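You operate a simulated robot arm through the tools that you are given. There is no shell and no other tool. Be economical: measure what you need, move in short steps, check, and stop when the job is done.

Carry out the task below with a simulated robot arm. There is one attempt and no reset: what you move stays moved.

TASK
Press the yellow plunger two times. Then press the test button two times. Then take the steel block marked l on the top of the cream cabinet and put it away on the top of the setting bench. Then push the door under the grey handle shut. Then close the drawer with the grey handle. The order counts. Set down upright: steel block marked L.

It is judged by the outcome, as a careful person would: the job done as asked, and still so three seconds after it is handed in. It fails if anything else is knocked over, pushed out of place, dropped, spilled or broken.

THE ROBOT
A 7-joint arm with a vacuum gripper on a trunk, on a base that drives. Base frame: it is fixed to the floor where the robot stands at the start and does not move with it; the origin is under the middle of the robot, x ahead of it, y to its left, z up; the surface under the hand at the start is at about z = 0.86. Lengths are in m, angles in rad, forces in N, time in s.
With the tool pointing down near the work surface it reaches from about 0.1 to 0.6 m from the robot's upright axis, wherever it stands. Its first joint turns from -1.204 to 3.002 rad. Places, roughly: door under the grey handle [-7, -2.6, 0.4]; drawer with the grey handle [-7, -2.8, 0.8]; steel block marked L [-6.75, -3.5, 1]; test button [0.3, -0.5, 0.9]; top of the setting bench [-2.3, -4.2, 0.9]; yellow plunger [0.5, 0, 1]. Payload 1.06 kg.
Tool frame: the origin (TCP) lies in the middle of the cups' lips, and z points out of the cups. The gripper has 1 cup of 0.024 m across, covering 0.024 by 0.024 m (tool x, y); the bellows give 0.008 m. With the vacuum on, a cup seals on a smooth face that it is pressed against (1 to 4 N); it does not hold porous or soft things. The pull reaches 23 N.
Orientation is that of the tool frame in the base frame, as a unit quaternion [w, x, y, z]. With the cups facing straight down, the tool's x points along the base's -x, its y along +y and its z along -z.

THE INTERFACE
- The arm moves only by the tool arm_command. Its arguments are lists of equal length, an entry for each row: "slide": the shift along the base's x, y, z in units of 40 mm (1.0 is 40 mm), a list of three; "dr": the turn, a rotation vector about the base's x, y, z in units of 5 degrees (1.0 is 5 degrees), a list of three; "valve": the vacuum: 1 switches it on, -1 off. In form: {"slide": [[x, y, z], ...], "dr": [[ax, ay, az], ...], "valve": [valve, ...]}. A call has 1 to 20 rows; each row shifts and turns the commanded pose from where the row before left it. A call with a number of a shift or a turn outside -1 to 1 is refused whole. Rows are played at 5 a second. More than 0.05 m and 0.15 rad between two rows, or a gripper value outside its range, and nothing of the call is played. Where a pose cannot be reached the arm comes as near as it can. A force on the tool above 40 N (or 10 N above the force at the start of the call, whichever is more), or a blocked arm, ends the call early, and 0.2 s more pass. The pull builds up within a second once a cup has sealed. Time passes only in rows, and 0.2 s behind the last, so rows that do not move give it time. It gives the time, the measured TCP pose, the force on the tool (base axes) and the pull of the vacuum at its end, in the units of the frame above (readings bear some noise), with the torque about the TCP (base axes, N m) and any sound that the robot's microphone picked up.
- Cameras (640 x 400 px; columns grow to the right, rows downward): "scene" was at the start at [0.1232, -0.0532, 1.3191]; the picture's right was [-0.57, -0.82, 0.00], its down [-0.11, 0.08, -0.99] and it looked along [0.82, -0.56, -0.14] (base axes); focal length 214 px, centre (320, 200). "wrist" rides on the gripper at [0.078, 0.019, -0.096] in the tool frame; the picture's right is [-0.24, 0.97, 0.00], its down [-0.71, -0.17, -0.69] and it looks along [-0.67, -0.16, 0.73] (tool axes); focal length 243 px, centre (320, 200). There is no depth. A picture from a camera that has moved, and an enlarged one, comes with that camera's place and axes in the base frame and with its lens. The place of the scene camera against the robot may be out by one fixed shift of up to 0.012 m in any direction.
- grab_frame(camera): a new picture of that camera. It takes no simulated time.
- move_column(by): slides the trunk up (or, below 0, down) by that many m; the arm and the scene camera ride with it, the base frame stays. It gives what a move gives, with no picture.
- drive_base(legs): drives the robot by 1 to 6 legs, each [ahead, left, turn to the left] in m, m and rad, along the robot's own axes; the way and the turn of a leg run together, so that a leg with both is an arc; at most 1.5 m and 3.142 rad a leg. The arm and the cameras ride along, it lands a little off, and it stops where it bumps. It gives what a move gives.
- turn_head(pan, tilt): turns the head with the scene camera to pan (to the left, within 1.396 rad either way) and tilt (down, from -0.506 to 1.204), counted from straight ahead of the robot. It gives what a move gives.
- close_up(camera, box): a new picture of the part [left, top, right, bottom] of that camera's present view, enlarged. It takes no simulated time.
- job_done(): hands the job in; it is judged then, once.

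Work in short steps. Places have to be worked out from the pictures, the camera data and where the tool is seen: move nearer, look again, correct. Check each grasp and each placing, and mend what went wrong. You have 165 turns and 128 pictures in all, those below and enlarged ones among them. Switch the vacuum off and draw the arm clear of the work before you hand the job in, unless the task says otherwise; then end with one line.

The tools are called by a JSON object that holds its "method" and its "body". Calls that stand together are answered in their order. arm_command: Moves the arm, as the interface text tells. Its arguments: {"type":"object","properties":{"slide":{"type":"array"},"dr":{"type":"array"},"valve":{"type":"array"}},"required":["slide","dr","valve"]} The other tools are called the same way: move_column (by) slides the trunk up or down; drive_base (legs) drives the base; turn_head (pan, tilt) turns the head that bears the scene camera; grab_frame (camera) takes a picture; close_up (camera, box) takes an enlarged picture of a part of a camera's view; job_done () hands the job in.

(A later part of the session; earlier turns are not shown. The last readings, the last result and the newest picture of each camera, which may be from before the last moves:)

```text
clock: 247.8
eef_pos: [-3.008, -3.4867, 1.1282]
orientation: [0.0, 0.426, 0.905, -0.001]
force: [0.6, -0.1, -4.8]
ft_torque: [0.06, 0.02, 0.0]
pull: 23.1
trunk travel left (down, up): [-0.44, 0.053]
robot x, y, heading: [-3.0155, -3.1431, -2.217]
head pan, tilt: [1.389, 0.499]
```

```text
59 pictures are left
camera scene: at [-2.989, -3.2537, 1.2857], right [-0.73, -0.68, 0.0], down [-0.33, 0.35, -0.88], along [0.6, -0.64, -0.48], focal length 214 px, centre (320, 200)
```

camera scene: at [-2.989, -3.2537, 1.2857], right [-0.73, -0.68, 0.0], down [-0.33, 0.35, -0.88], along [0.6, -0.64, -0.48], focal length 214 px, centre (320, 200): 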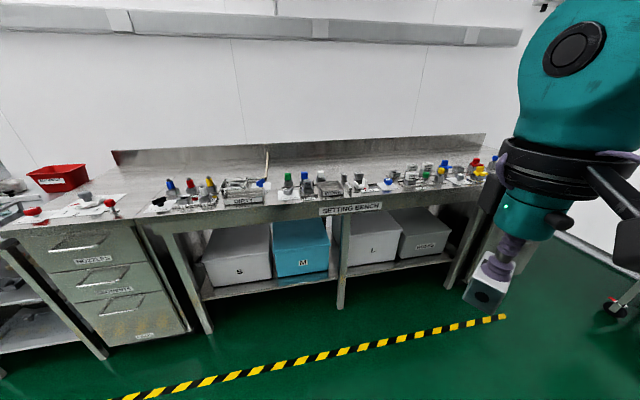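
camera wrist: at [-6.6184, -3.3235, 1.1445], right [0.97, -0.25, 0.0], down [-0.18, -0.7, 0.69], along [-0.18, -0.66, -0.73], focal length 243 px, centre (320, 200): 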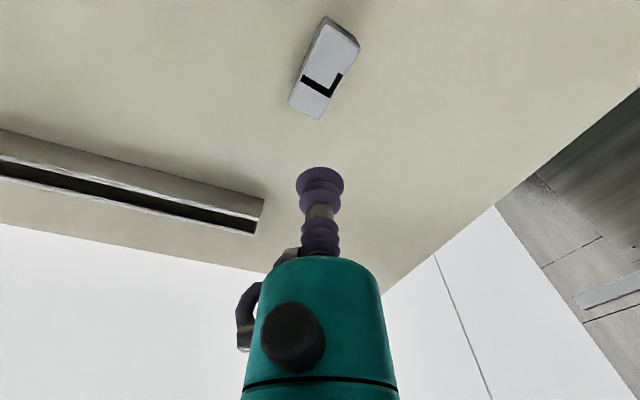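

That is the setting bench. Items stand along its front half; I zoom in to find a free spot.

{"method": "close_up", "body": {"camera": "scene", "box": [110, 120, 320, 251]}}

{"method": "close_up", "body": {"camera": "scene", "box": [300, 120, 510, 251]}}

```text
3.05 times, centred on (215, 186) of scene
camera zoom: at [-2.989, -3.2537, 1.2857], right [-0.73, -0.68, 0.0], down [-0.33, 0.35, -0.88], along [0.6, -0.64, -0.48], focal length 654 px, centre (640, 244)
```

zoom: 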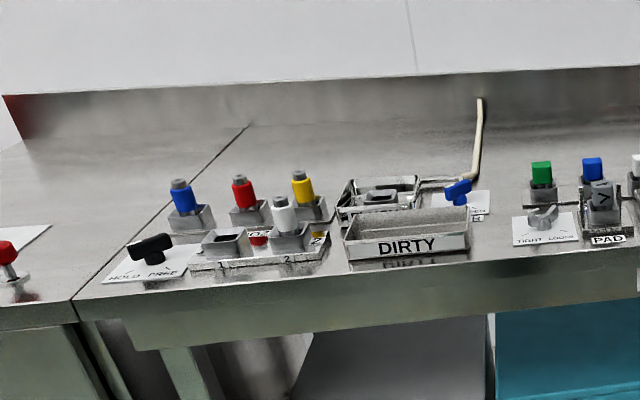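

```text
3.05 times, centred on (405, 186) of scene
camera zoom: at [-2.989, -3.2537, 1.2857], right [-0.73, -0.68, 0.0], down [-0.33, 0.35, -0.88], along [0.6, -0.64, -0.48], focal length 654 px, centre (61, 244)
```

zoom: 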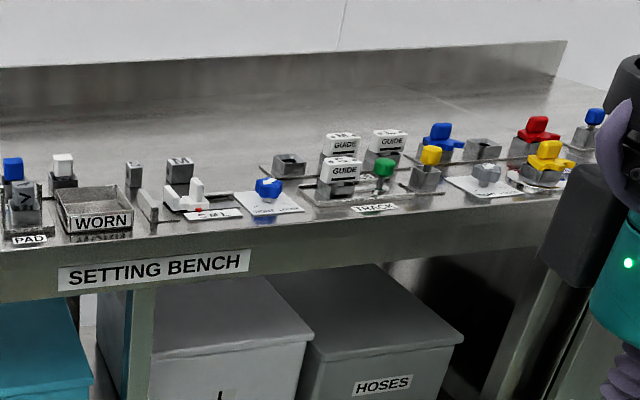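

A free strip lies behind the small blocks, around (-2.4, -4.2). I drive 0.45 m further and turn left to face the bench.

{"method": "drive_base", "body": {"legs": [[0.42, 0, 0], [0, 0, 1.57]]}}

{"method": "turn_head", "body": {"pan": 0.0, "tilt": 0.6}}

{"method": "grab_frame", "body": {"camera": "scene"}}

```text
clock: 254.2
eef_pos: [-2.9215, -3.4768, 1.1275]
orientation: [0.002, -0.332, 0.943, 0.0]
force: [0.2, 0.3, -5.1]
ft_torque: [-0.01, 0.03, 0.0]
pull: 22.9
trunk travel left (down, up): [-0.44, 0.053]
robot x, y, heading: [-3.265, -3.4739, -0.651]
head pan, tilt: [1.389, 0.499]
```

```text
clock: 255.7
eef_pos: [-2.9209, -3.4782, 1.1273]
orientation: [0.001, -0.332, 0.943, -0.001]
force: [-0.7, 0.0, -5.5]
ft_torque: [0.01, 0.02, -0.01]
pull: 22.3
trunk travel left (down, up): [-0.44, 0.053]
robot x, y, heading: [-3.2603, -3.4794, -0.655]
head pan, tilt: [0.0, 0.6]
```

```text
56 pictures are left
camera scene: at [-3.1574, -3.5657, 1.2766], right [-0.61, -0.79, 0.0], down [-0.45, 0.34, -0.83], along [0.66, -0.5, -0.56], focal length 214 px, centre (320, 200)
```

scene: 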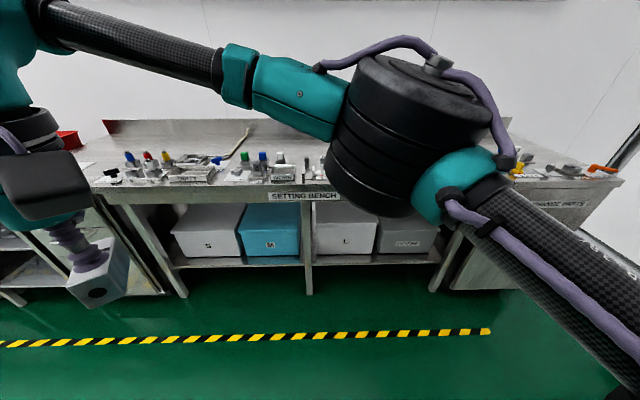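

I bring the hand to the robot's front again, holding the height, and look at the bench top.

{"method": "arm_command", "body": {"slide": [[0.122, -0.765, 0], [0.122, -0.765, 0], [0.122, -0.765, 0], [0.122, -0.765, 0], [0.122, -0.765, 0], [0.122, -0.765, 0], [0.122, -0.765, 0], [0.122, -0.765, 0], [0, 0, 0]], "dr": [[0, 0, -1], [0, 0, -1], [0, 0, -1], [0, 0, -1], [0, 0, -1], [0, 0, -1], [0, 0, -1], [0, 0, -1], [0, 0, 0]], "valve": [1, 1, 1, 1, 1, 1, 1, 1, 1]}}

{"method": "close_up", "body": {"camera": "scene", "box": [160, 90, 480, 290]}}

```text
clock: 257.7
eef_pos: [-2.8839, -3.7256, 1.1287]
orientation: [0.0, 0.011, 1.0, -0.002]
force: [-0.2, -0.4, -4.5]
ft_torque: [0.01, 0.01, -0.01]
pull: 22.7
trunk travel left (down, up): [-0.44, 0.053]
robot x, y, heading: [-3.2652, -3.4819, -0.652]
head pan, tilt: [0.0, 0.6]
```

```text
2.00 times, centred on (320, 190) of scene
camera zoom: at [-3.1574, -3.5657, 1.2766], right [-0.61, -0.79, 0.0], down [-0.45, 0.34, -0.83], along [0.66, -0.5, -0.56], focal length 429 px, centre (320, 220)
```

zoom: 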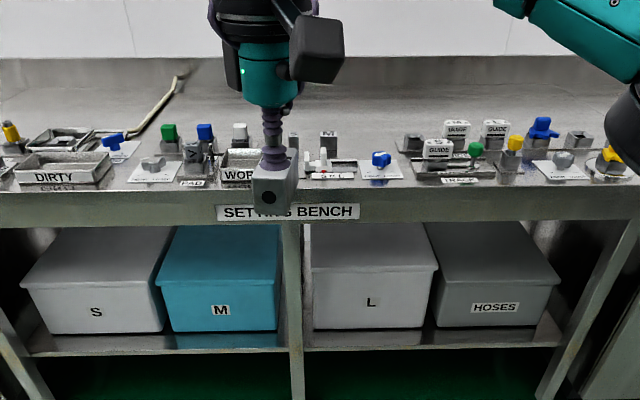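

Between the block M and the track there is a gap of about 17 cm at roughly (-2.48, -4.22). I drive up to the bench: 0.1 m right and 0.45 m ahead.

{"method": "drive_base", "body": {"legs": [[0.45, -0.1, 0]]}}

{"method": "turn_head", "body": {"pan": 0.0, "tilt": 0.8}}

{"method": "grab_frame", "body": {"camera": "scene"}}

{"method": "grab_frame", "body": {"camera": "wrist"}}

```text
clock: 260.4
eef_pos: [-2.5951, -4.0752, 1.1283]
orientation: [0.0, 0.013, 1.0, -0.002]
force: [0.2, 0.6, -4.8]
ft_torque: [0.0, 0.03, -0.01]
pull: 23.0
trunk travel left (down, up): [-0.44, 0.053]
robot x, y, heading: [-2.9736, -3.8289, -0.656]
head pan, tilt: [0.0, 0.6]
```

```text
clock: 261.2
eef_pos: [-2.5951, -4.0763, 1.1283]
orientation: [0.001, 0.013, 1.0, -0.001]
force: [0.3, 0.6, -4.3]
ft_torque: [0.03, 0.05, -0.03]
pull: 23.3
trunk travel left (down, up): [-0.44, 0.053]
robot x, y, heading: [-2.9764, -3.8275, -0.66]
head pan, tilt: [0.0, 0.799]
```

```text
54 pictures are left
camera scene: at [-2.8745, -3.9105, 1.2598], right [-0.61, -0.79, 0.0], down [-0.57, 0.44, -0.7], along [0.55, -0.43, -0.72], focal length 214 px, centre (320, 200)
```

scene: 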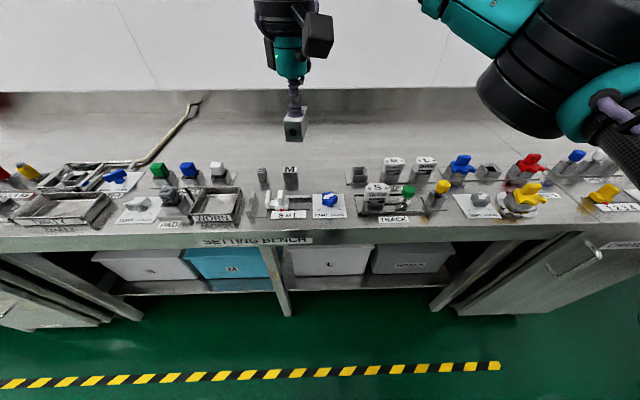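

```text
53 pictures are left
camera wrist: at [-2.6721, -4.054, 1.2244], right [0.26, 0.97, 0.0], down [0.7, -0.19, 0.69], along [0.66, -0.18, -0.73], focal length 243 px, centre (320, 200)
```

wrist: 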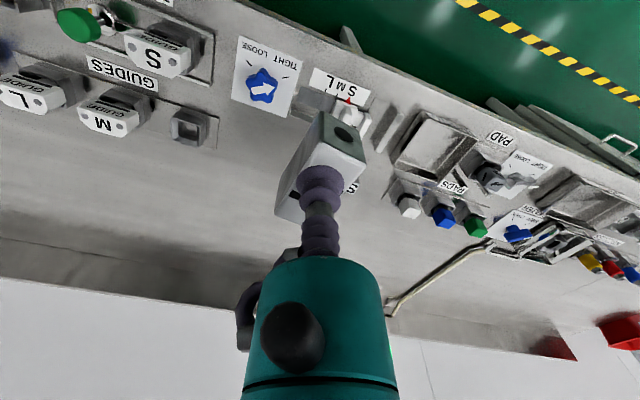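

The S and M blocks stand in a row and the place to their right is free, near (-2.51, -4.21). I drive 0.15 m closer.

{"method": "drive_base", "body": {"legs": [[0.15, 0, 0]]}}

{"method": "grab_frame", "body": {"camera": "scene"}}

{"method": "grab_frame", "body": {"camera": "wrist"}}

```text
clock: 262.5
eef_pos: [-2.4759, -4.1668, 1.1282]
orientation: [0.0, 0.012, 1.0, -0.001]
force: [-0.8, -0.2, -5.1]
ft_torque: [0.03, 0.04, -0.05]
pull: 23.2
trunk travel left (down, up): [-0.44, 0.053]
robot x, y, heading: [-2.8577, -3.9211, -0.66]
head pan, tilt: [0.0, 0.799]
```

```text
52 pictures are left
camera scene: at [-2.7556, -4.0023, 1.2596], right [-0.61, -0.79, 0.0], down [-0.57, 0.44, -0.7], along [0.55, -0.43, -0.72], focal length 214 px, centre (320, 200)
```

scene: 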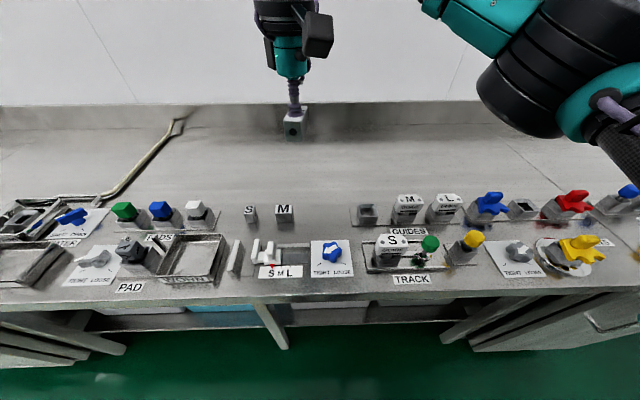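

```text
51 pictures are left
camera wrist: at [-2.5532, -4.1457, 1.2241], right [0.26, 0.97, 0.0], down [0.7, -0.19, 0.69], along [0.66, -0.18, -0.73], focal length 243 px, centre (320, 200)
```

wrist: 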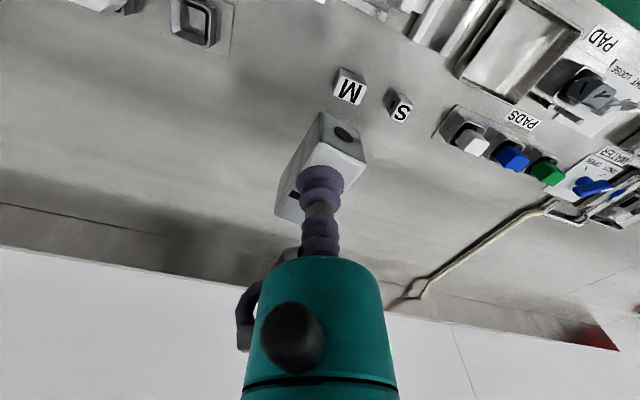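

The free spot right of M, slightly behind, is at about (-2.468, -4.231). I move over it and descend to TCP z = 0.97.

{"method": "arm_command", "body": {"slide": [[0.1, -0.8, 0], [0.1, -0.8, 0], [0, 0, -0.8], [0, 0, -0.8], [0, 0, -0.8], [0, 0, -0.8], [0, 0, -0.7], [0, 0, 0]], "dr": [[0, 0, 0], [0, 0, 0], [0, 0, 0], [0, 0, 0], [0, 0, 0], [0, 0, 0], [0, 0, 0], [0, 0, 0]], "valve": [1, 1, 1, 1, 1, 1, 1, 1]}}

{"method": "close_up", "body": {"camera": "scene", "box": [220, 110, 420, 235]}}

{"method": "grab_frame", "body": {"camera": "wrist"}}

```text
clock: 264.3
eef_pos: [-2.4687, -4.2309, 0.972]
orientation: [0.001, 0.012, 1.0, -0.002]
force: [-1.0, -0.2, -4.0]
ft_torque: [0.01, 0.06, 0.0]
pull: 22.8
trunk travel left (down, up): [-0.44, 0.053]
robot x, y, heading: [-2.8551, -3.9223, -0.657]
head pan, tilt: [0.0, 0.799]
```

```text
3.20 times, centred on (320, 172) of scene
camera zoom: at [-2.7563, -4.0018, 1.2598], right [-0.61, -0.79, 0.0], down [-0.57, 0.44, -0.7], along [0.55, -0.43, -0.72], focal length 686 px, centre (320, 288)
```

zoom: 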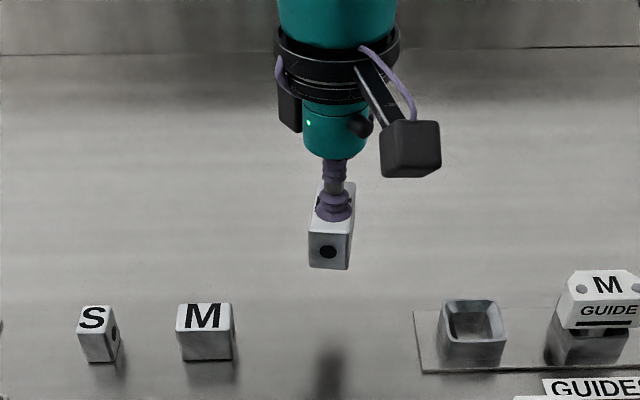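

```text
49 pictures are left
camera wrist: at [-2.5461, -4.2092, 1.0674], right [0.26, 0.97, 0.0], down [0.7, -0.19, 0.69], along [0.66, -0.18, -0.73], focal length 243 px, centre (320, 200)
```

wrist: 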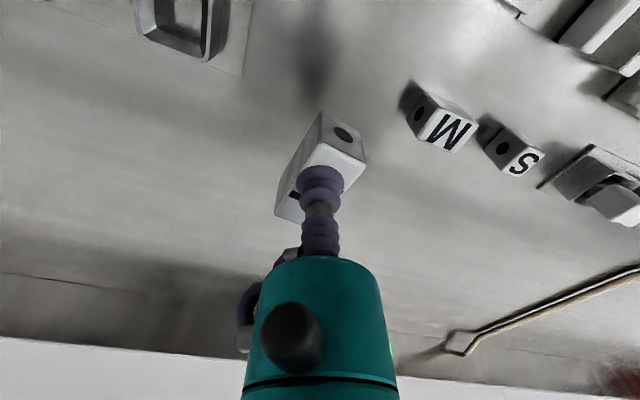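

The place is clear all around. I lower in decreasing steps towards contact.

{"method": "arm_command", "body": {"slide": [[0, 0, -0.4], [0, 0, -0.3], [0, 0, -0.2], [0, 0, 0]], "dr": [[0, 0, 0], [0, 0, 0], [0, 0, 0], [0, 0, 0]], "valve": [1, 1, 1, 1]}}

{"method": "close_up", "body": {"camera": "scene", "box": [280, 140, 376, 200]}}

```text
clock: 265.3
eef_pos: [-2.4681, -4.2298, 0.9372]
orientation: [0.001, 0.012, 1.0, -0.002]
force: [0.2, -0.1, -4.4]
ft_torque: [-0.02, 0.02, 0.04]
pull: 22.4
trunk travel left (down, up): [-0.44, 0.053]
robot x, y, heading: [-2.8577, -3.9225, -0.657]
head pan, tilt: [0.0, 0.799]
```

```text
6.67 times, centred on (328, 170) of scene
camera zoom: at [-2.7563, -4.0018, 1.2597], right [-0.61, -0.79, 0.0], down [-0.57, 0.44, -0.7], along [0.55, -0.43, -0.72], focal length 1430 px, centre (267, 400)
```

zoom: 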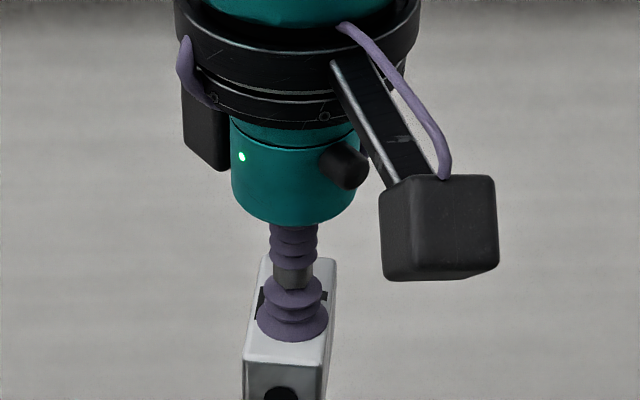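

Still hanging free. I continue down in 3–4 mm steps, watching the force.

{"method": "arm_command", "body": {"slide": [[0, 0, -0.1], [0, 0, -0.1], [0, 0, -0.1], [0, 0, -0.1], [0, 0, 0]], "dr": [[0, 0, 0], [0, 0, 0], [0, 0, 0], [0, 0, 0], [0, 0, 0]], "valve": [1, 1, 1, 1, 1]}}

{"method": "close_up", "body": {"camera": "scene", "box": [270, 145, 398, 225]}}

```text
clock: 266.5
eef_pos: [-2.4695, -4.2308, 0.9194]
orientation: [0.0, 0.012, 1.0, -0.002]
force: [-0.2, -0.1, -5.5]
ft_torque: [0.05, 0.06, 0.0]
pull: 22.8
trunk travel left (down, up): [-0.44, 0.053]
robot x, y, heading: [-2.8559, -3.9224, -0.657]
head pan, tilt: [0.0, 0.799]
```

```text
5.00 times, centred on (334, 185) of scene
camera zoom: at [-2.7562, -4.0018, 1.2597], right [-0.61, -0.79, 0.0], down [-0.57, 0.44, -0.7], along [0.55, -0.43, -0.72], focal length 1072 px, centre (250, 275)
```

zoom: 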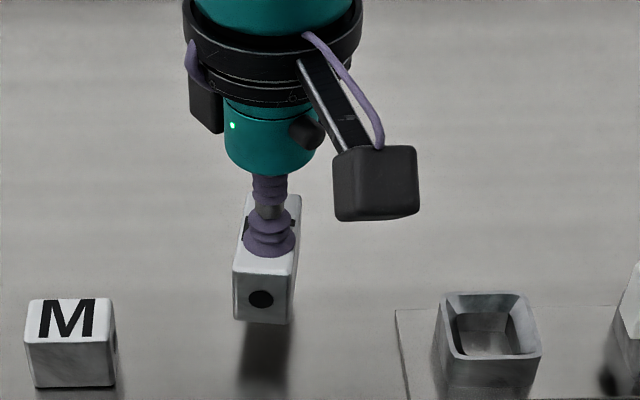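

A gap of a centimetre or so remains by the shadow. I continue down.

{"method": "arm_command", "body": {"slide": [[0, 0, -0.1], [0, 0, -0.1], [0, 0, 0]], "dr": [[0, 0, 0], [0, 0, 0], [0, 0, 0]], "valve": [1, 1, 1]}}

{"method": "close_up", "body": {"camera": "scene", "box": [270, 145, 398, 225]}}

```text
clock: 267.3
eef_pos: [-2.4691, -4.2293, 0.9119]
orientation: [0.0, 0.012, 1.0, -0.001]
force: [0.5, 0.9, -5.0]
ft_torque: [0.0, 0.04, 0.01]
pull: 22.6
trunk travel left (down, up): [-0.44, 0.053]
robot x, y, heading: [-2.8583, -3.9196, -0.658]
head pan, tilt: [0.0, 0.799]
```

```text
5.00 times, centred on (334, 185) of scene
camera zoom: at [-2.7562, -4.0018, 1.2597], right [-0.61, -0.79, 0.0], down [-0.57, 0.44, -0.7], along [0.55, -0.43, -0.72], focal length 1072 px, centre (250, 275)
```

zoom: 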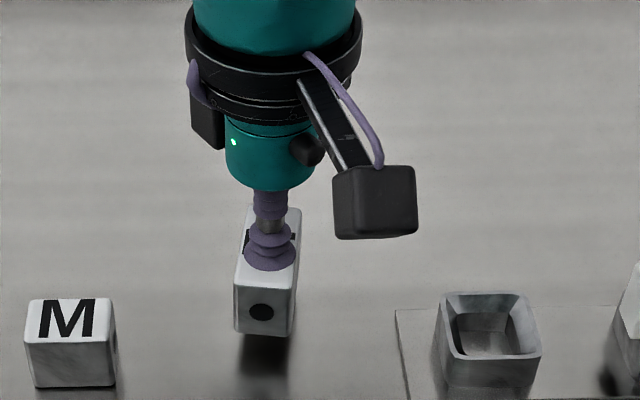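

Closer; I go on with 2 mm steps.

{"method": "arm_command", "body": {"slide": [[0, 0, -0.06], [0, 0, -0.06], [0, 0, 0]], "dr": [[0, 0, 0], [0, 0, 0], [0, 0, 0]], "valve": [1, 1, 1]}}

{"method": "arm_command", "body": {"slide": [[0, 0, -0.06], [0, 0, 0]], "dr": [[0, 0, 0], [0, 0, 0]], "valve": [1, 1]}}

```text
clock: 268.1
eef_pos: [-2.4689, -4.2301, 0.9071]
orientation: [0.0, 0.011, 1.0, -0.002]
force: [-1.2, -0.3, -4.5]
ft_torque: [0.03, 0.06, -0.02]
pull: 22.9
trunk travel left (down, up): [-0.44, 0.053]
robot x, y, heading: [-2.8581, -3.9193, -0.659]
head pan, tilt: [0.0, 0.799]
```

```text
clock: 268.7
eef_pos: [-2.4685, -4.2313, 0.9046]
orientation: [0.0, 0.012, 1.0, -0.001]
force: [1.0, -0.2, -4.5]
ft_torque: [0.0, 0.03, -0.02]
pull: 22.9
trunk travel left (down, up): [-0.44, 0.053]
robot x, y, heading: [-2.8571, -3.918, -0.66]
head pan, tilt: [0.0, 0.799]
```

No contact yet; I keep stepping down.

{"method": "arm_command", "body": {"slide": [[0, 0, -0.05], [0, 0, -0.05], [0, 0, 0]], "dr": [[0, 0, 0], [0, 0, 0], [0, 0, 0]], "valve": [1, 1, 1]}}

{"method": "close_up", "body": {"camera": "scene", "box": [290, 170, 354, 210]}}

```text
clock: 269.5
eef_pos: [-2.4688, -4.2295, 0.9016]
orientation: [0.0, 0.012, 1.0, -0.002]
force: [-0.1, -0.2, -4.8]
ft_torque: [0.03, 0.02, -0.03]
pull: 23.1
trunk travel left (down, up): [-0.44, 0.053]
robot x, y, heading: [-2.8557, -3.9205, -0.655]
head pan, tilt: [0.0, 0.799]
```

```text
10.00 times, centred on (322, 190) of scene
camera zoom: at [-2.7562, -4.0018, 1.2597], right [-0.61, -0.79, 0.0], down [-0.57, 0.44, -0.7], along [0.55, -0.43, -0.72], focal length 2145 px, centre (300, 300)
```

zoom: 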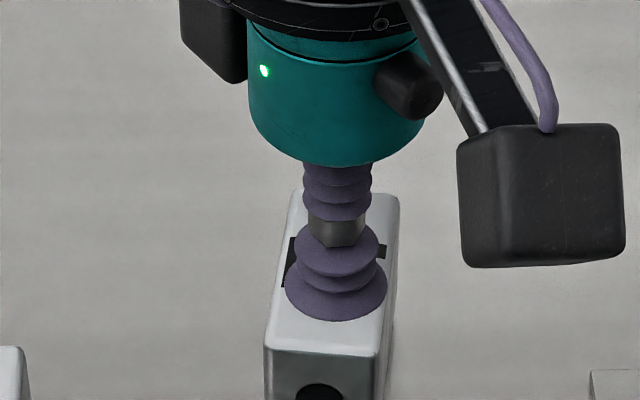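

{"method": "arm_command", "body": {"slide": [[0, 0, -0.05], [0, 0, -0.05], [0, 0, 0]], "dr": [[0, 0, 0], [0, 0, 0], [0, 0, 0]], "valve": [1, 1, 1]}}

{"method": "close_up", "body": {"camera": "scene", "box": [290, 185, 354, 225]}}

```text
clock: 270.3
eef_pos: [-2.4703, -4.2295, 0.8983]
orientation: [0.001, 0.012, 1.0, -0.002]
force: [-0.5, -0.1, -1.5]
ft_torque: [-0.04, -0.1, 0.01]
pull: 23.0
trunk travel left (down, up): [-0.44, 0.053]
robot x, y, heading: [-2.8578, -3.9206, -0.658]
head pan, tilt: [0.0, 0.799]
```

```text
10.00 times, centred on (322, 205) of scene
camera zoom: at [-2.7565, -4.0017, 1.2598], right [-0.61, -0.79, 0.0], down [-0.57, 0.44, -0.7], along [0.55, -0.43, -0.72], focal length 2145 px, centre (300, 150)
```

zoom: 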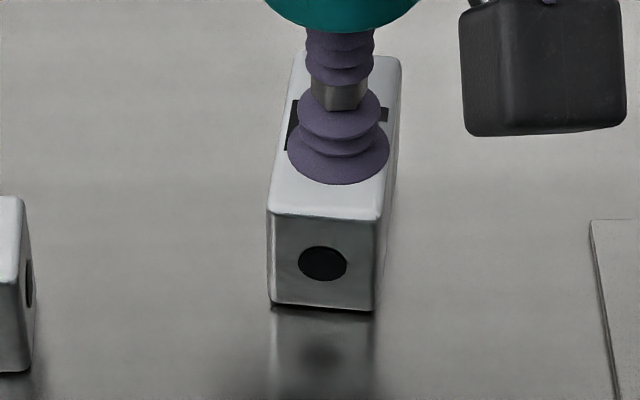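

The force dropped to -1.5 N, so the block is touching the bench. I go down 1–2 mm more until the force is positive, then release.

{"method": "arm_command", "body": {"slide": [[0, 0, -0.04], [0, 0, 0]], "dr": [[0, 0, 0], [0, 0, 0]], "valve": [1, 1]}}

{"method": "arm_command", "body": {"slide": [[0, 0, 0], [0, 0, 0], [0, 0, 0], [0, 0, 0], [0, 0, 0], [0, 0, 0]], "dr": [[0, 0, 0], [0, 0, 0], [0, 0, 0], [0, 0, 0], [0, 0, 0], [0, 0, 0]], "valve": [-1, -1, -1, -1, -1, -1]}}

```text
clock: 270.9
eef_pos: [-2.4699, -4.2322, 0.8969]
orientation: [0.002, 0.013, 1.0, -0.001]
force: [-0.2, 0.9, 5.3]
ft_torque: [-0.1, -0.13, 0.04]
pull: 22.5
trunk travel left (down, up): [-0.44, 0.053]
robot x, y, heading: [-2.855, -3.9208, -0.655]
head pan, tilt: [0.0, 0.799]
```

```text
clock: 272.3
eef_pos: [-2.4698, -4.2305, 0.8957]
orientation: [0.001, 0.012, 1.0, -0.002]
force: [-0.7, 0.9, 0.1]
ft_torque: [0.02, -0.01, -0.01]
pull: 0.2
trunk travel left (down, up): [-0.44, 0.053]
robot x, y, heading: [-2.8558, -3.9194, -0.661]
head pan, tilt: [0.0, 0.799]
```

The vacuum is off. I raise gently and check the block.

{"method": "arm_command", "body": {"slide": [[0, 0, 0.1], [0, 0, 0.2], [0, 0, 0.5], [0, 0, 0.9], [0, 0, 0.9], [0, 0, 0.9], [0, 0, 0.9], [0, 0, 0.9], [0, 0, 0.9], [0, 0, 0]], "dr": [[0, 0, 0], [0, 0, 0], [0, 0, 0], [0, 0, 0], [0, 0, 0], [0, 0, 0], [0, 0, 0], [0, 0, 0], [0, 0, 0], [0, 0, 0]], "valve": [-1, -1, -1, -1, -1, -1, -1, -1, -1, -1]}}

{"method": "grab_frame", "body": {"camera": "scene"}}

```text
clock: 274.5
eef_pos: [-2.4682, -4.233, 1.1436]
orientation: [0.0, 0.013, 1.0, -0.001]
force: [-0.5, 0.9, -0.3]
ft_torque: [0.05, 0.02, 0.01]
pull: 0.1
trunk travel left (down, up): [-0.44, 0.053]
robot x, y, heading: [-2.8551, -3.9183, -0.653]
head pan, tilt: [0.0, 0.799]
```

```text
43 pictures are left
camera scene: at [-2.7564, -4.0018, 1.2597], right [-0.61, -0.79, 0.0], down [-0.57, 0.44, -0.7], along [0.55, -0.43, -0.72], focal length 214 px, centre (320, 200)
```

scene: 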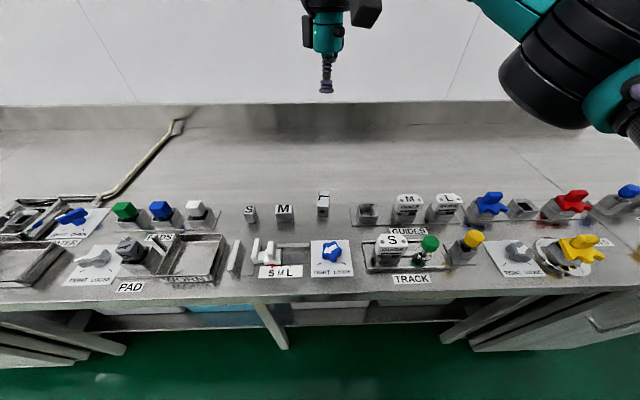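

The block stands upright in its place beside S and M, and nothing else moved. I back off, tuck the arm, and turn right to the travel heading.

{"method": "drive_base", "body": {"legs": [[-0.6, 0, 0]]}}

{"method": "arm_command", "body": {"slide": [[-0.122, 0.765, 0], [-0.122, 0.765, 0], [-0.122, 0.765, 0], [-0.122, 0.765, 0], [-0.122, 0.765, 0], [-0.122, 0.765, 0], [-0.122, 0.765, 0], [-0.122, 0.765, 0], [-0.4, 0.3, 0], [-0.4, 0.3, 0], [0, 0, 0]], "dr": [[0, 0, 1], [0, 0, 1], [0, 0, 1], [0, 0, 1], [0, 0, 1], [0, 0, 1], [0, 0, 1], [0, 0, 1], [0, 0, 0], [0, 0, 0], [0, 0, 0]], "valve": [-1, -1, -1, -1, -1, -1, -1, -1, -1, -1, -1]}}

{"method": "drive_base", "body": {"legs": [[0, 0, -1.56]]}}

```text
clock: 277.9
eef_pos: [-2.9465, -3.8642, 1.1448]
orientation: [0.001, 0.011, 1.0, -0.002]
force: [-0.6, -0.8, -1.0]
ft_torque: [0.01, 0.01, 0.02]
pull: 0.1
trunk travel left (down, up): [-0.44, 0.053]
robot x, y, heading: [-3.3315, -3.5522, -0.657]
head pan, tilt: [0.0, 0.799]
```

```text
clock: 280.4
eef_pos: [-3.0166, -3.5955, 1.1455]
orientation: [0.0, -0.332, 0.943, -0.001]
force: [0.2, -0.9, 0.5]
ft_torque: [-0.05, -0.02, -0.02]
pull: 0.0
trunk travel left (down, up): [-0.44, 0.053]
robot x, y, heading: [-3.3341, -3.5518, -0.656]
head pan, tilt: [0.0, 0.799]
```

```text
clock: 284.5
eef_pos: [-3.3729, -3.8701, 1.1448]
orientation: [-0.001, 0.427, 0.904, -0.002]
force: [0.4, 0.7, 0.6]
ft_torque: [-0.01, -0.03, 0.02]
pull: 0.1
trunk travel left (down, up): [-0.44, 0.053]
robot x, y, heading: [-3.3335, -3.5486, -2.212]
head pan, tilt: [0.0, 0.799]
```

Now I drive backwards out of the aisle, 4.5 m.

{"method": "drive_base", "body": {"legs": [[-1.13, 0, 0], [-1.13, 0, 0], [-1.13, 0, 0]]}}

```text
clock: 301.1
eef_pos: [-1.2777, -1.1909, 1.145]
orientation: [0.0, 0.442, 0.897, -0.002]
force: [0.5, -0.7, -0.1]
ft_torque: [-0.02, 0.01, -0.03]
pull: 0.0
trunk travel left (down, up): [-0.44, 0.053]
robot x, y, heading: [-1.2298, -0.8725, -2.251]
head pan, tilt: [0.0, 0.799]
```

On track. I correct the heading, back up 1.15 m and move right 2.05 m.

{"method": "drive_base", "body": {"legs": [[0, 0, 0.037], [-1.15, 0, 0], [0, -1.03, 0], [0, -1.03, 0]]}}

```text
clock: 325.1
eef_pos: [-2.2175, 0.9871, 1.1431]
orientation: [0.0, 0.449, 0.894, -0.001]
force: [0.3, 0.3, -0.1]
ft_torque: [0.01, -0.01, 0.05]
pull: 0.2
trunk travel left (down, up): [-0.44, 0.053]
robot x, y, heading: [-2.1654, 1.307, -2.26]
head pan, tilt: [0.0, 0.799]
```

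Next the way around the manifold back to the passage entrance.

{"method": "drive_base", "body": {"legs": [[0, 0, 0.046], [0.327, -1.174, 0], [0.684, -0.637, 0], [0.684, -0.637, 0]]}}

{"method": "turn_head", "body": {"pan": 0.2, "tilt": 0.4}}

{"method": "grab_frame", "body": {"camera": "scene"}}

```text
clock: 347.4
eef_pos: [-5.1685, 1.1169, 1.1445]
orientation: [0.0, 0.432, 0.902, -0.001]
force: [-0.3, -0.8, -0.2]
ft_torque: [0.01, -0.02, 0.01]
pull: 0.1
trunk travel left (down, up): [-0.44, 0.053]
robot x, y, heading: [-5.1259, 1.4344, -2.217]
head pan, tilt: [0.0, 0.799]
```

```text
clock: 348.2
eef_pos: [-5.1683, 1.1168, 1.1453]
orientation: [-0.001, 0.431, 0.902, -0.001]
force: [-1.1, -0.2, 0.3]
ft_torque: [0.01, 0.03, -0.02]
pull: 0.1
trunk travel left (down, up): [-0.44, 0.053]
robot x, y, heading: [-5.1272, 1.4324, -2.218]
head pan, tilt: [0.201, 0.4]
```

```text
42 pictures are left
camera scene: at [-5.203, 1.3086, 1.2948], right [-0.9, 0.44, 0.0], down [0.17, 0.35, -0.92], along [-0.4, -0.83, -0.39], focal length 214 px, centre (320, 200)
```

scene: 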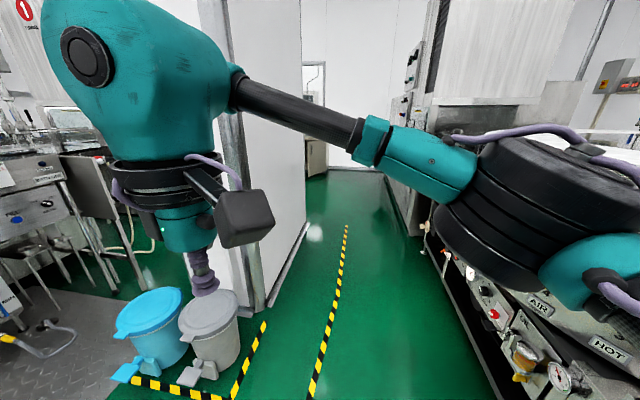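

The passage is clear as before. I drive 3.1 m through it, back to the cabinet area.

{"method": "drive_base", "body": {"legs": [[1.05, 0.03, 0], [1.05, 0.0, 0], [1.0, 0.0, 0]]}}

{"method": "turn_head", "body": {"pan": 0.5, "tilt": 0.6}}

{"method": "grab_frame", "body": {"camera": "scene"}}

```text
clock: 363.4
eef_pos: [-6.9989, -1.3519, 1.1434]
orientation: [-0.001, 0.428, 0.904, -0.001]
force: [0.6, 0.1, 0.4]
ft_torque: [0.01, 0.02, 0.03]
pull: 0.0
trunk travel left (down, up): [-0.44, 0.053]
robot x, y, heading: [-6.9587, -1.0339, -2.214]
head pan, tilt: [0.201, 0.4]
```

```text
clock: 364.1
eef_pos: [-6.9998, -1.3515, 1.1454]
orientation: [-0.001, 0.428, 0.904, -0.001]
force: [-0.4, 0.7, 0.6]
ft_torque: [0.0, 0.02, -0.03]
pull: 0.0
trunk travel left (down, up): [-0.44, 0.053]
robot x, y, heading: [-6.9556, -1.0336, -2.212]
head pan, tilt: [0.499, 0.6]
```

```text
41 pictures are left
camera scene: at [-7.0092, -1.1639, 1.2767], right [-0.99, 0.14, 0.0], down [0.08, 0.56, -0.83], along [-0.12, -0.82, -0.56], focal length 214 px, centre (320, 200)
```

scene: 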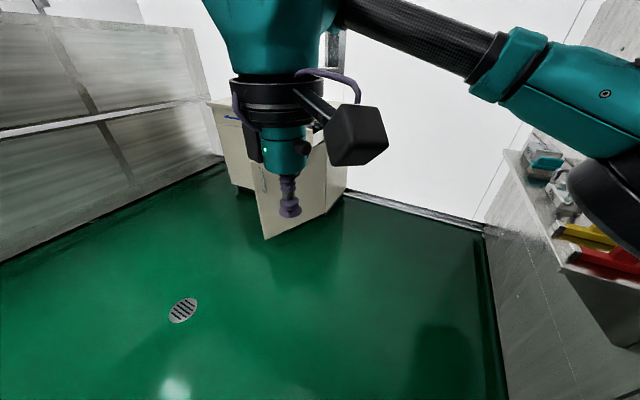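

The door's free edge is near (-6.76, -2.44) and its hinge near (-7.27, -2.67). I bring the tool from pointing down to pointing forward, in free space here.

{"method": "arm_command", "body": {"slide": [[-0.208, -0.278, -0.2], [-0.208, -0.278, -0.2], [-0.208, -0.278, -0.2], [-0.208, -0.278, -0.2], [-0.208, -0.278, -0.2], [-0.208, -0.278, -0.2], [-0.208, -0.278, -0.2], [-0.208, -0.278, -0.2], [-0.208, -0.278, -0.2], [-0.208, -0.278, -0.2], [-0.208, -0.278, -0.2], [-0.208, -0.278, -0.2], [-0.208, -0.278, -0.2], [-0.208, -0.278, -0.2], [-0.208, -0.278, -0.2], [-0.208, -0.278, -0.2], [-0.208, -0.278, -0.2], [-0.208, -0.278, -0.2], [0, 0, 0]], "dr": [[-0.8, 0.6, 0], [-0.8, 0.6, 0], [-0.8, 0.6, 0], [-0.8, 0.6, 0], [-0.8, 0.6, 0], [-0.8, 0.6, 0], [-0.8, 0.6, 0], [-0.8, 0.6, 0], [-0.8, 0.6, 0], [-0.8, 0.6, 0], [-0.8, 0.6, 0], [-0.8, 0.6, 0], [-0.8, 0.6, 0], [-0.8, 0.6, 0], [-0.8, 0.6, 0], [-0.8, 0.6, 0], [-0.8, 0.6, 0], [-0.8, 0.6, 0], [0, 0, 0]], "valve": [-1, -1, -1, -1, -1, -1, -1, -1, -1, -1, -1, -1, -1, -1, -1, -1, -1, -1, -1]}}

{"method": "grab_frame", "body": {"camera": "scene"}}

{"method": "grab_frame", "body": {"camera": "wrist"}}

```text
clock: 368.1
eef_pos: [-7.1464, -1.5528, 1.0001]
orientation: [0.141, -0.301, -0.638, 0.694]
force: [-0.9, -0.2, -0.1]
ft_torque: [-0.03, 0.01, 0.0]
pull: 0.1
trunk travel left (down, up): [-0.44, 0.053]
robot x, y, heading: [-6.9625, -1.0318, -2.211]
head pan, tilt: [0.499, 0.6]
```

```text
40 pictures are left
camera scene: at [-7.009, -1.1638, 1.2767], right [-0.99, 0.14, 0.0], down [0.08, 0.56, -0.83], along [-0.12, -0.82, -0.56], focal length 214 px, centre (320, 200)
```

scene: 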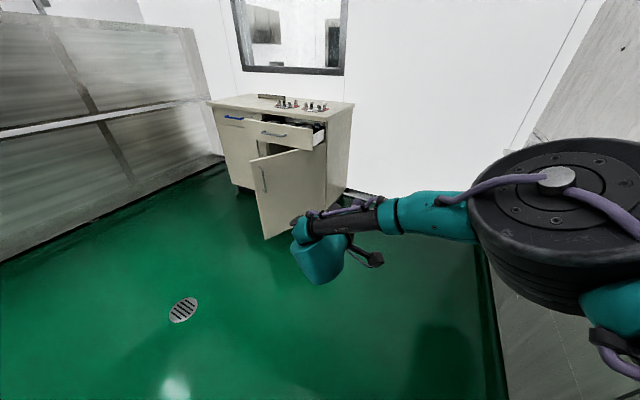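

```text
39 pictures are left
camera wrist: at [-7.1469, -1.4331, 0.9631], right [0.37, -0.28, -0.89], down [0.93, 0.16, 0.33], along [0.05, -0.95, 0.32], focal length 243 px, centre (320, 200)
```

wrist: 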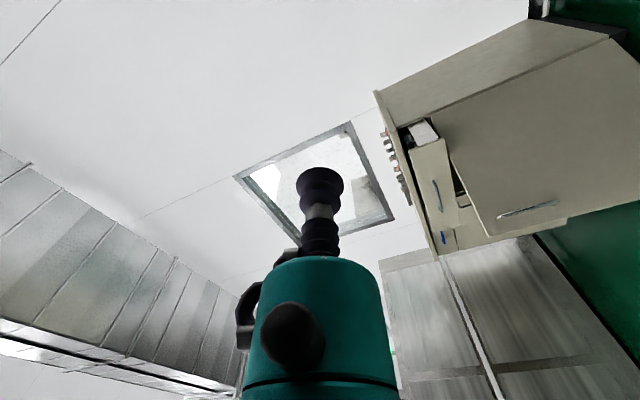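

The tool now points at the cabinet. I move left 0.4 m, away from machine 2, and lower the trunk to door height.

{"method": "drive_base", "body": {"legs": [[0, 0.4, 0]]}}

{"method": "move_column", "body": {"by": -0.43}}

{"method": "turn_head", "body": {"pan": 0.2, "tilt": 0.3}}

{"method": "grab_frame", "body": {"camera": "scene"}}

```text
clock: 372.2
eef_pos: [-6.8268, -1.7916, 0.9996]
orientation: [0.141, -0.301, -0.638, 0.694]
force: [0.2, 0.2, 0.6]
ft_torque: [-0.03, -0.02, 0.01]
pull: 0.2
trunk travel left (down, up): [-0.44, 0.053]
robot x, y, heading: [-6.6382, -1.2704, -2.215]
head pan, tilt: [0.499, 0.6]
```

```text
refused: -0.43 is not a number from -0.4 to 0.4
```

```text
clock: 373.0
eef_pos: [-6.8269, -1.7926, 1.001]
orientation: [0.142, -0.301, -0.638, 0.694]
force: [0.5, -0.6, 0.7]
ft_torque: [0.01, 0.01, -0.02]
pull: 0.0
trunk travel left (down, up): [-0.44, 0.053]
robot x, y, heading: [-6.6436, -1.2705, -2.21]
head pan, tilt: [0.201, 0.3]
```

```text
38 pictures are left
camera scene: at [-6.7162, -1.3998, 1.3041], right [-0.91, 0.42, 0.0], down [0.13, 0.27, -0.96], along [-0.41, -0.86, -0.3], focal length 214 px, centre (320, 200)
```

scene: 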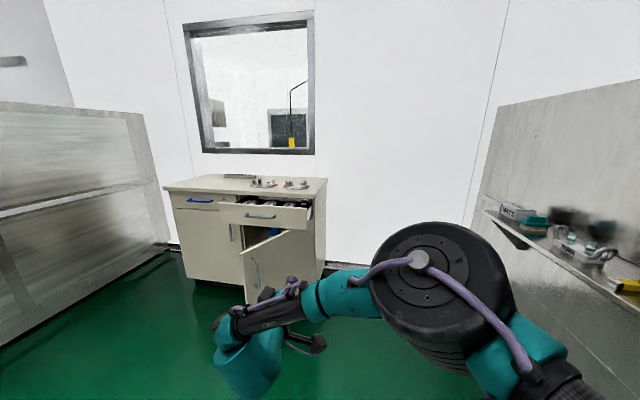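

The single trunk move is limited to 0.4 m, so I lower by 0.4 m; and first zoom on the cabinet to measure door and drawer.

{"method": "close_up", "body": {"camera": "scene", "box": [160, 160, 350, 279]}}

{"method": "move_column", "body": {"by": -0.4}}

{"method": "grab_frame", "body": {"camera": "scene"}}

```text
3.36 times, centred on (255, 220) of scene
camera zoom: at [-6.7162, -1.3998, 1.3041], right [-0.91, 0.42, 0.0], down [0.13, 0.27, -0.96], along [-0.41, -0.86, -0.3], focal length 721 px, centre (538, 134)
```

zoom: 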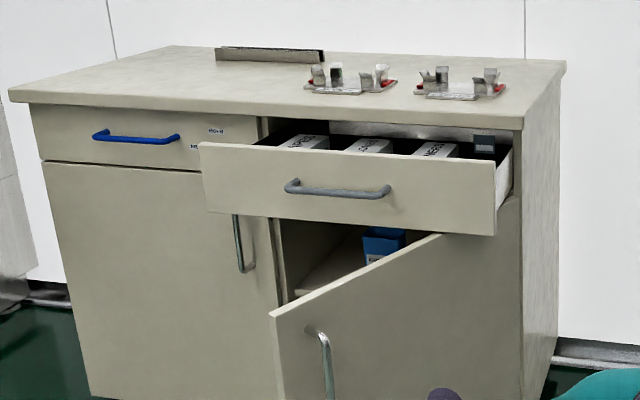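

```text
clock: 376.8
eef_pos: [-6.8257, -1.7917, 0.5992]
orientation: [0.141, -0.3, -0.639, 0.694]
force: [-0.2, -0.1, -0.6]
ft_torque: [-0.01, 0.01, 0.0]
pull: 0.1
trunk travel left (down, up): [-0.04, 0.453]
robot x, y, heading: [-6.6403, -1.2764, -2.21]
head pan, tilt: [0.201, 0.3]
```

```text
36 pictures are left
camera scene: at [-6.7939, -1.5042, 0.8773], right [-0.91, 0.42, 0.0], down [0.13, 0.27, -0.96], along [-0.41, -0.86, -0.3], focal length 214 px, centre (320, 200)
```

scene: 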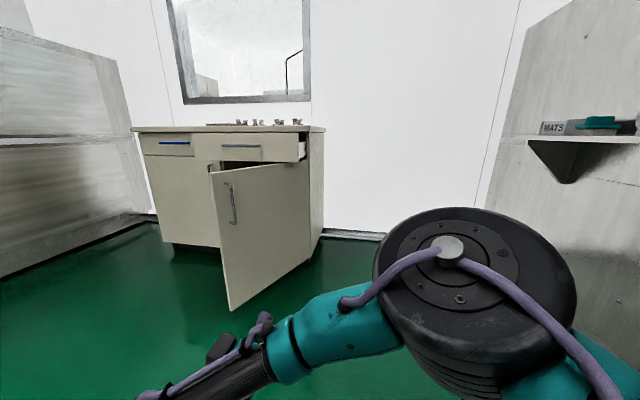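

Door: hinge near (-7.28, -2.65), free edge at (-6.76, -2.38), top z 0.74, open by about 65°. I drive 0.35 m ahead, then yaw the tool 40° left and lower it to z = 0.45.

{"method": "drive_base", "body": {"legs": [[0.35, 0, 0]]}}

{"method": "arm_command", "body": {"slide": [[0, 0, -0.45], [0, 0, -0.45], [0, 0, -0.45], [0, 0, -0.45], [0, 0, -0.45], [0, 0, -0.45], [0, 0, -0.45], [0, 0, -0.45], [0, 0, 0]], "dr": [[0, 0, 1], [0, 0, 1], [0, 0, 1], [0, 0, 1], [0, 0, 1], [0, 0, 1], [0, 0, 1], [0, 0, 1], [0, 0, 0]], "valve": [-1, -1, -1, -1, -1, -1, -1, -1, -1]}}

{"method": "turn_head", "body": {"pan": 0.2, "tilt": 0.55}}

{"method": "grab_frame", "body": {"camera": "scene"}}

{"method": "grab_frame", "body": {"camera": "wrist"}}

```text
clock: 379.1
eef_pos: [-7.0344, -2.0717, 0.6012]
orientation: [0.142, -0.301, -0.638, 0.694]
force: [0.5, -0.7, 1.4]
ft_torque: [-0.01, -0.03, 0.0]
pull: 0.1
trunk travel left (down, up): [-0.04, 0.453]
robot x, y, heading: [-6.8503, -1.5512, -2.207]
head pan, tilt: [0.201, 0.3]
```

```text
clock: 381.1
eef_pos: [-7.029, -2.0376, 0.5936]
orientation: [0.05, 0.129, 0.715, -0.686]
force: [0.2, 1.1, -0.5]
ft_torque: [0.0, 0.01, 0.0]
pull: 0.0
out of reach, approached as far as the arm can: row 3, 4, 5, 6, 7, 8
trunk travel left (down, up): [-0.04, 0.453]
robot x, y, heading: [-6.8484, -1.5536, -2.209]
head pan, tilt: [0.201, 0.3]
```

```text
clock: 381.9
eef_pos: [-7.0295, -2.0375, 0.5933]
orientation: [0.049, 0.129, 0.715, -0.686]
force: [-0.2, 0.5, 0.2]
ft_torque: [0.0, 0.02, 0.02]
pull: 0.1
trunk travel left (down, up): [-0.04, 0.453]
robot x, y, heading: [-6.8512, -1.551, -2.215]
head pan, tilt: [0.201, 0.55]
```

```text
35 pictures are left
camera scene: at [-7.0, -1.7804, 0.8543], right [-0.91, 0.42, 0.0], down [0.22, 0.47, -0.85], along [-0.36, -0.77, -0.52], focal length 214 px, centre (320, 200)
```

scene: 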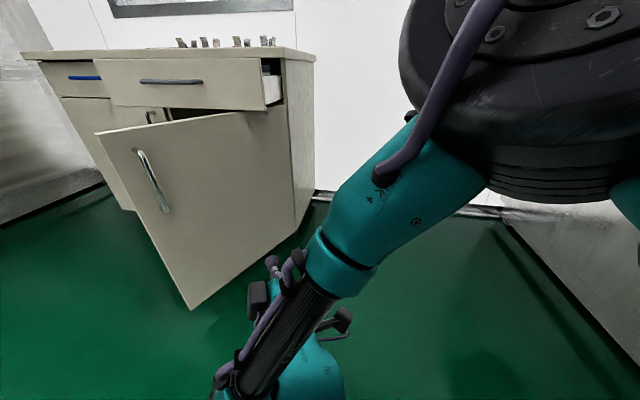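

```text
34 pictures are left
camera wrist: at [-7.0888, -1.9335, 0.5611], right [0.47, 0.0, -0.88], down [0.71, 0.59, 0.38], along [0.52, -0.8, 0.28], focal length 243 px, centre (320, 200)
```

wrist: 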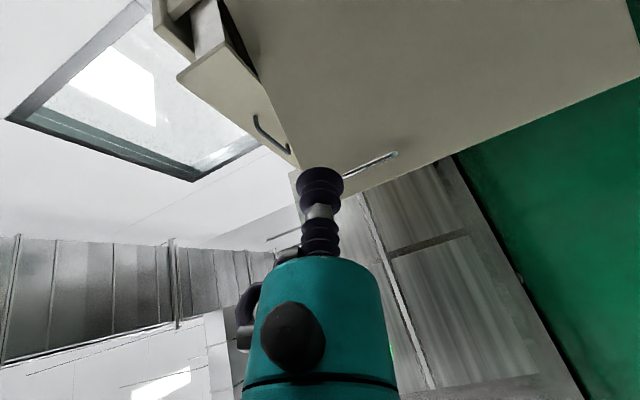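

The arm can't go lower here, but z ≈ 0.59 will do, with the tool now yawed about 31° left. I bring the robot 0.2 m left and 0.2 m ahead so the cup comes near the door's outer face.

{"method": "drive_base", "body": {"legs": [[0.2, 0.2, 0]]}}

{"method": "grab_frame", "body": {"camera": "scene"}}

{"method": "grab_frame", "body": {"camera": "wrist"}}

```text
clock: 384.3
eef_pos: [-6.9844, -2.3173, 0.5936]
orientation: [0.05, 0.128, 0.714, -0.686]
force: [-0.4, 0.5, -0.5]
ft_torque: [-0.04, 0.0, 0.03]
pull: 0.1
trunk travel left (down, up): [-0.04, 0.453]
robot x, y, heading: [-6.8002, -1.8329, -2.211]
head pan, tilt: [0.201, 0.55]
```

```text
33 pictures are left
camera scene: at [-6.9543, -2.0598, 0.8543], right [-0.91, 0.42, 0.0], down [0.22, 0.47, -0.85], along [-0.36, -0.77, -0.52], focal length 214 px, centre (320, 200)
```

scene: 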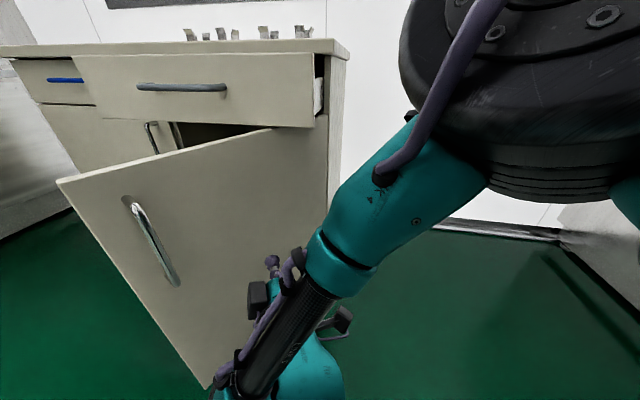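

```text
32 pictures are left
camera wrist: at [-7.043, -2.213, 0.5611], right [0.47, 0.0, -0.88], down [0.71, 0.59, 0.38], along [0.52, -0.8, 0.28], focal length 243 px, centre (320, 200)
```

wrist: 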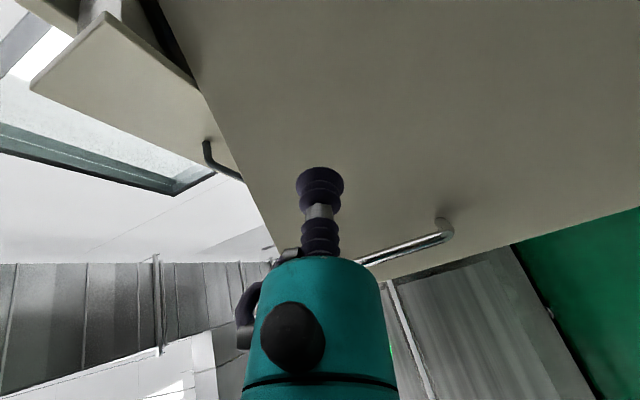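

The cup is about 15 cm from the door's face. I push with the arm along the door's closing direction.

{"method": "arm_command", "body": {"slide": [[0.46, -0.87, 0], [0.46, -0.87, 0], [0.46, -0.87, 0], [0.46, -0.87, 0], [0.38, -0.9, 0], [0.34, -0.9, 0], [0, 0, 0]], "dr": [[0, 0, 0], [0, 0, 0], [0, 0, 0], [0, 0, 0], [0, 0, 0], [0, 0, 0], [0, 0, 0]], "valve": [-1, -1, -1, -1, -1, -1, -1]}}

{"method": "grab_frame", "body": {"camera": "scene"}}

```text
clock: 385.9
eef_pos: [-6.9245, -2.4889, 0.6614]
orientation: [0.049, 0.129, 0.716, -0.685]
force: [-0.2, -0.4, -0.9]
ft_torque: [-0.02, 0.02, -0.01]
pull: 0.0
out of reach, approached as far as the arm can: row 2, 3, 4, 5, 6
trunk travel left (down, up): [-0.04, 0.453]
robot x, y, heading: [-6.8014, -1.8295, -2.208]
head pan, tilt: [0.201, 0.55]
```

```text
31 pictures are left
camera scene: at [-6.9544, -2.0598, 0.8543], right [-0.91, 0.42, 0.0], down [0.22, 0.47, -0.85], along [-0.36, -0.77, -0.52], focal length 214 px, centre (320, 200)
```

scene: 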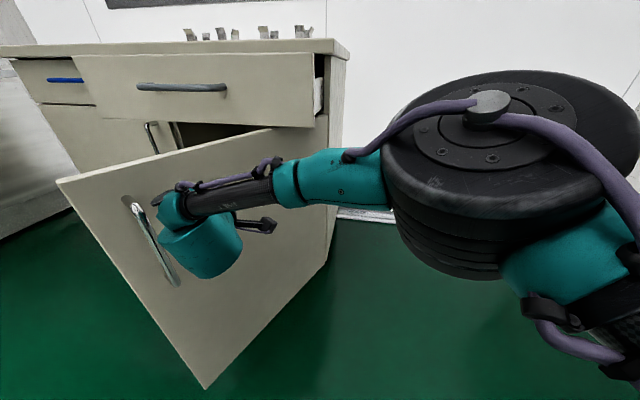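

The cup should now be at the face. I continue the push with small base moves, left and ahead, checking the door.

{"method": "drive_base", "body": {"legs": [[0.06, 0.1, 0]]}}

{"method": "grab_frame", "body": {"camera": "scene"}}

```text
clock: 387.4
eef_pos: [-6.8799, -2.5959, 0.6605]
orientation: [0.049, 0.128, 0.715, -0.685]
force: [0.0, -0.9, 0.2]
ft_torque: [0.01, 0.02, 0.0]
pull: 0.1
trunk travel left (down, up): [-0.04, 0.453]
robot x, y, heading: [-6.757, -1.9387, -2.209]
head pan, tilt: [0.201, 0.55]
```

```text
30 pictures are left
camera scene: at [-6.91, -2.1668, 0.8543], right [-0.91, 0.42, 0.0], down [0.22, 0.47, -0.85], along [-0.36, -0.77, -0.52], focal length 214 px, centre (320, 200)
```

scene: 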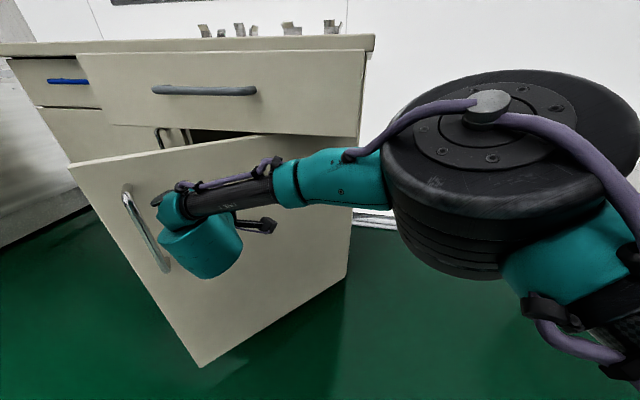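

The door has closed to about 44°, but my elbow would meet the drawer if I went on this way. I back off and rearrange the arm so that the hand is straight ahead and slightly right, with the elbow held back.

{"method": "drive_base", "body": {"legs": [[-0.35, 0, 0]]}}

{"method": "arm_command", "body": {"slide": [[-0.8, 0.6, -0.1], [-0.8, 0.6, -0.1], [-0.8, 0.6, -0.1], [-0.8, 0.6, -0.1], [-0.8, 0.6, -0.1], [-0.8, 0.6, -0.1], [-0.8, 0.6, -0.1], [-0.8, 0.6, -0.1], [-0.8, 0.6, -0.1], [-0.8, 0.6, -0.1], [0, 0, 0]], "dr": [[0, 0, -0.62], [0, 0, -0.62], [0, 0, -0.62], [0, 0, -0.62], [0, 0, -0.62], [0, 0, -0.62], [0, 0, -0.62], [0, 0, -0.62], [0, 0, -0.62], [0, 0, -0.62], [0, 0, 0]], "valve": [-1, -1, -1, -1, -1, -1, -1, -1, -1, -1, -1]}}

{"method": "turn_head", "body": {"pan": 0.0, "tilt": 0.45}}

{"method": "grab_frame", "body": {"camera": "scene"}}

```text
clock: 389.7
eef_pos: [-6.6737, -2.3145, 0.6601]
orientation: [0.048, 0.129, 0.715, -0.685]
force: [0.3, 0.0, 0.3]
ft_torque: [-0.02, -0.01, 0.01]
pull: 0.0
trunk travel left (down, up): [-0.04, 0.453]
robot x, y, heading: [-6.5509, -1.655, -2.215]
head pan, tilt: [0.201, 0.55]
```

```text
clock: 392.1
eef_pos: [-6.9858, -2.0837, 0.6171]
orientation: [0.138, -0.319, -0.654, 0.672]
force: [-0.5, -0.1, 0.4]
ft_torque: [0.01, -0.02, 0.0]
pull: 0.0
out of reach, approached as far as the arm can: row 10
trunk travel left (down, up): [-0.04, 0.453]
robot x, y, heading: [-6.5497, -1.6581, -2.217]
head pan, tilt: [0.201, 0.55]
```

```text
clock: 392.8
eef_pos: [-6.985, -2.0824, 0.6167]
orientation: [0.138, -0.318, -0.654, 0.672]
force: [0.7, -0.6, 0.0]
ft_torque: [0.02, -0.01, 0.01]
pull: 0.1
trunk travel left (down, up): [-0.04, 0.453]
robot x, y, heading: [-6.5447, -1.6584, -2.213]
head pan, tilt: [0.0, 0.45]
```

```text
29 pictures are left
camera scene: at [-6.7188, -1.8786, 0.8633], right [-0.8, 0.6, 0.0], down [0.26, 0.35, -0.9], along [-0.54, -0.72, -0.44], focal length 214 px, centre (320, 200)
```

scene: 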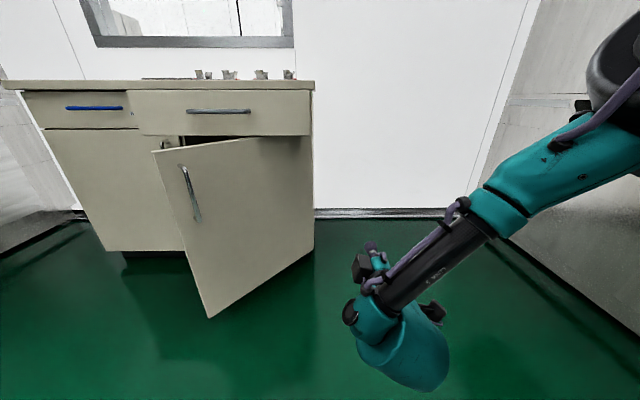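

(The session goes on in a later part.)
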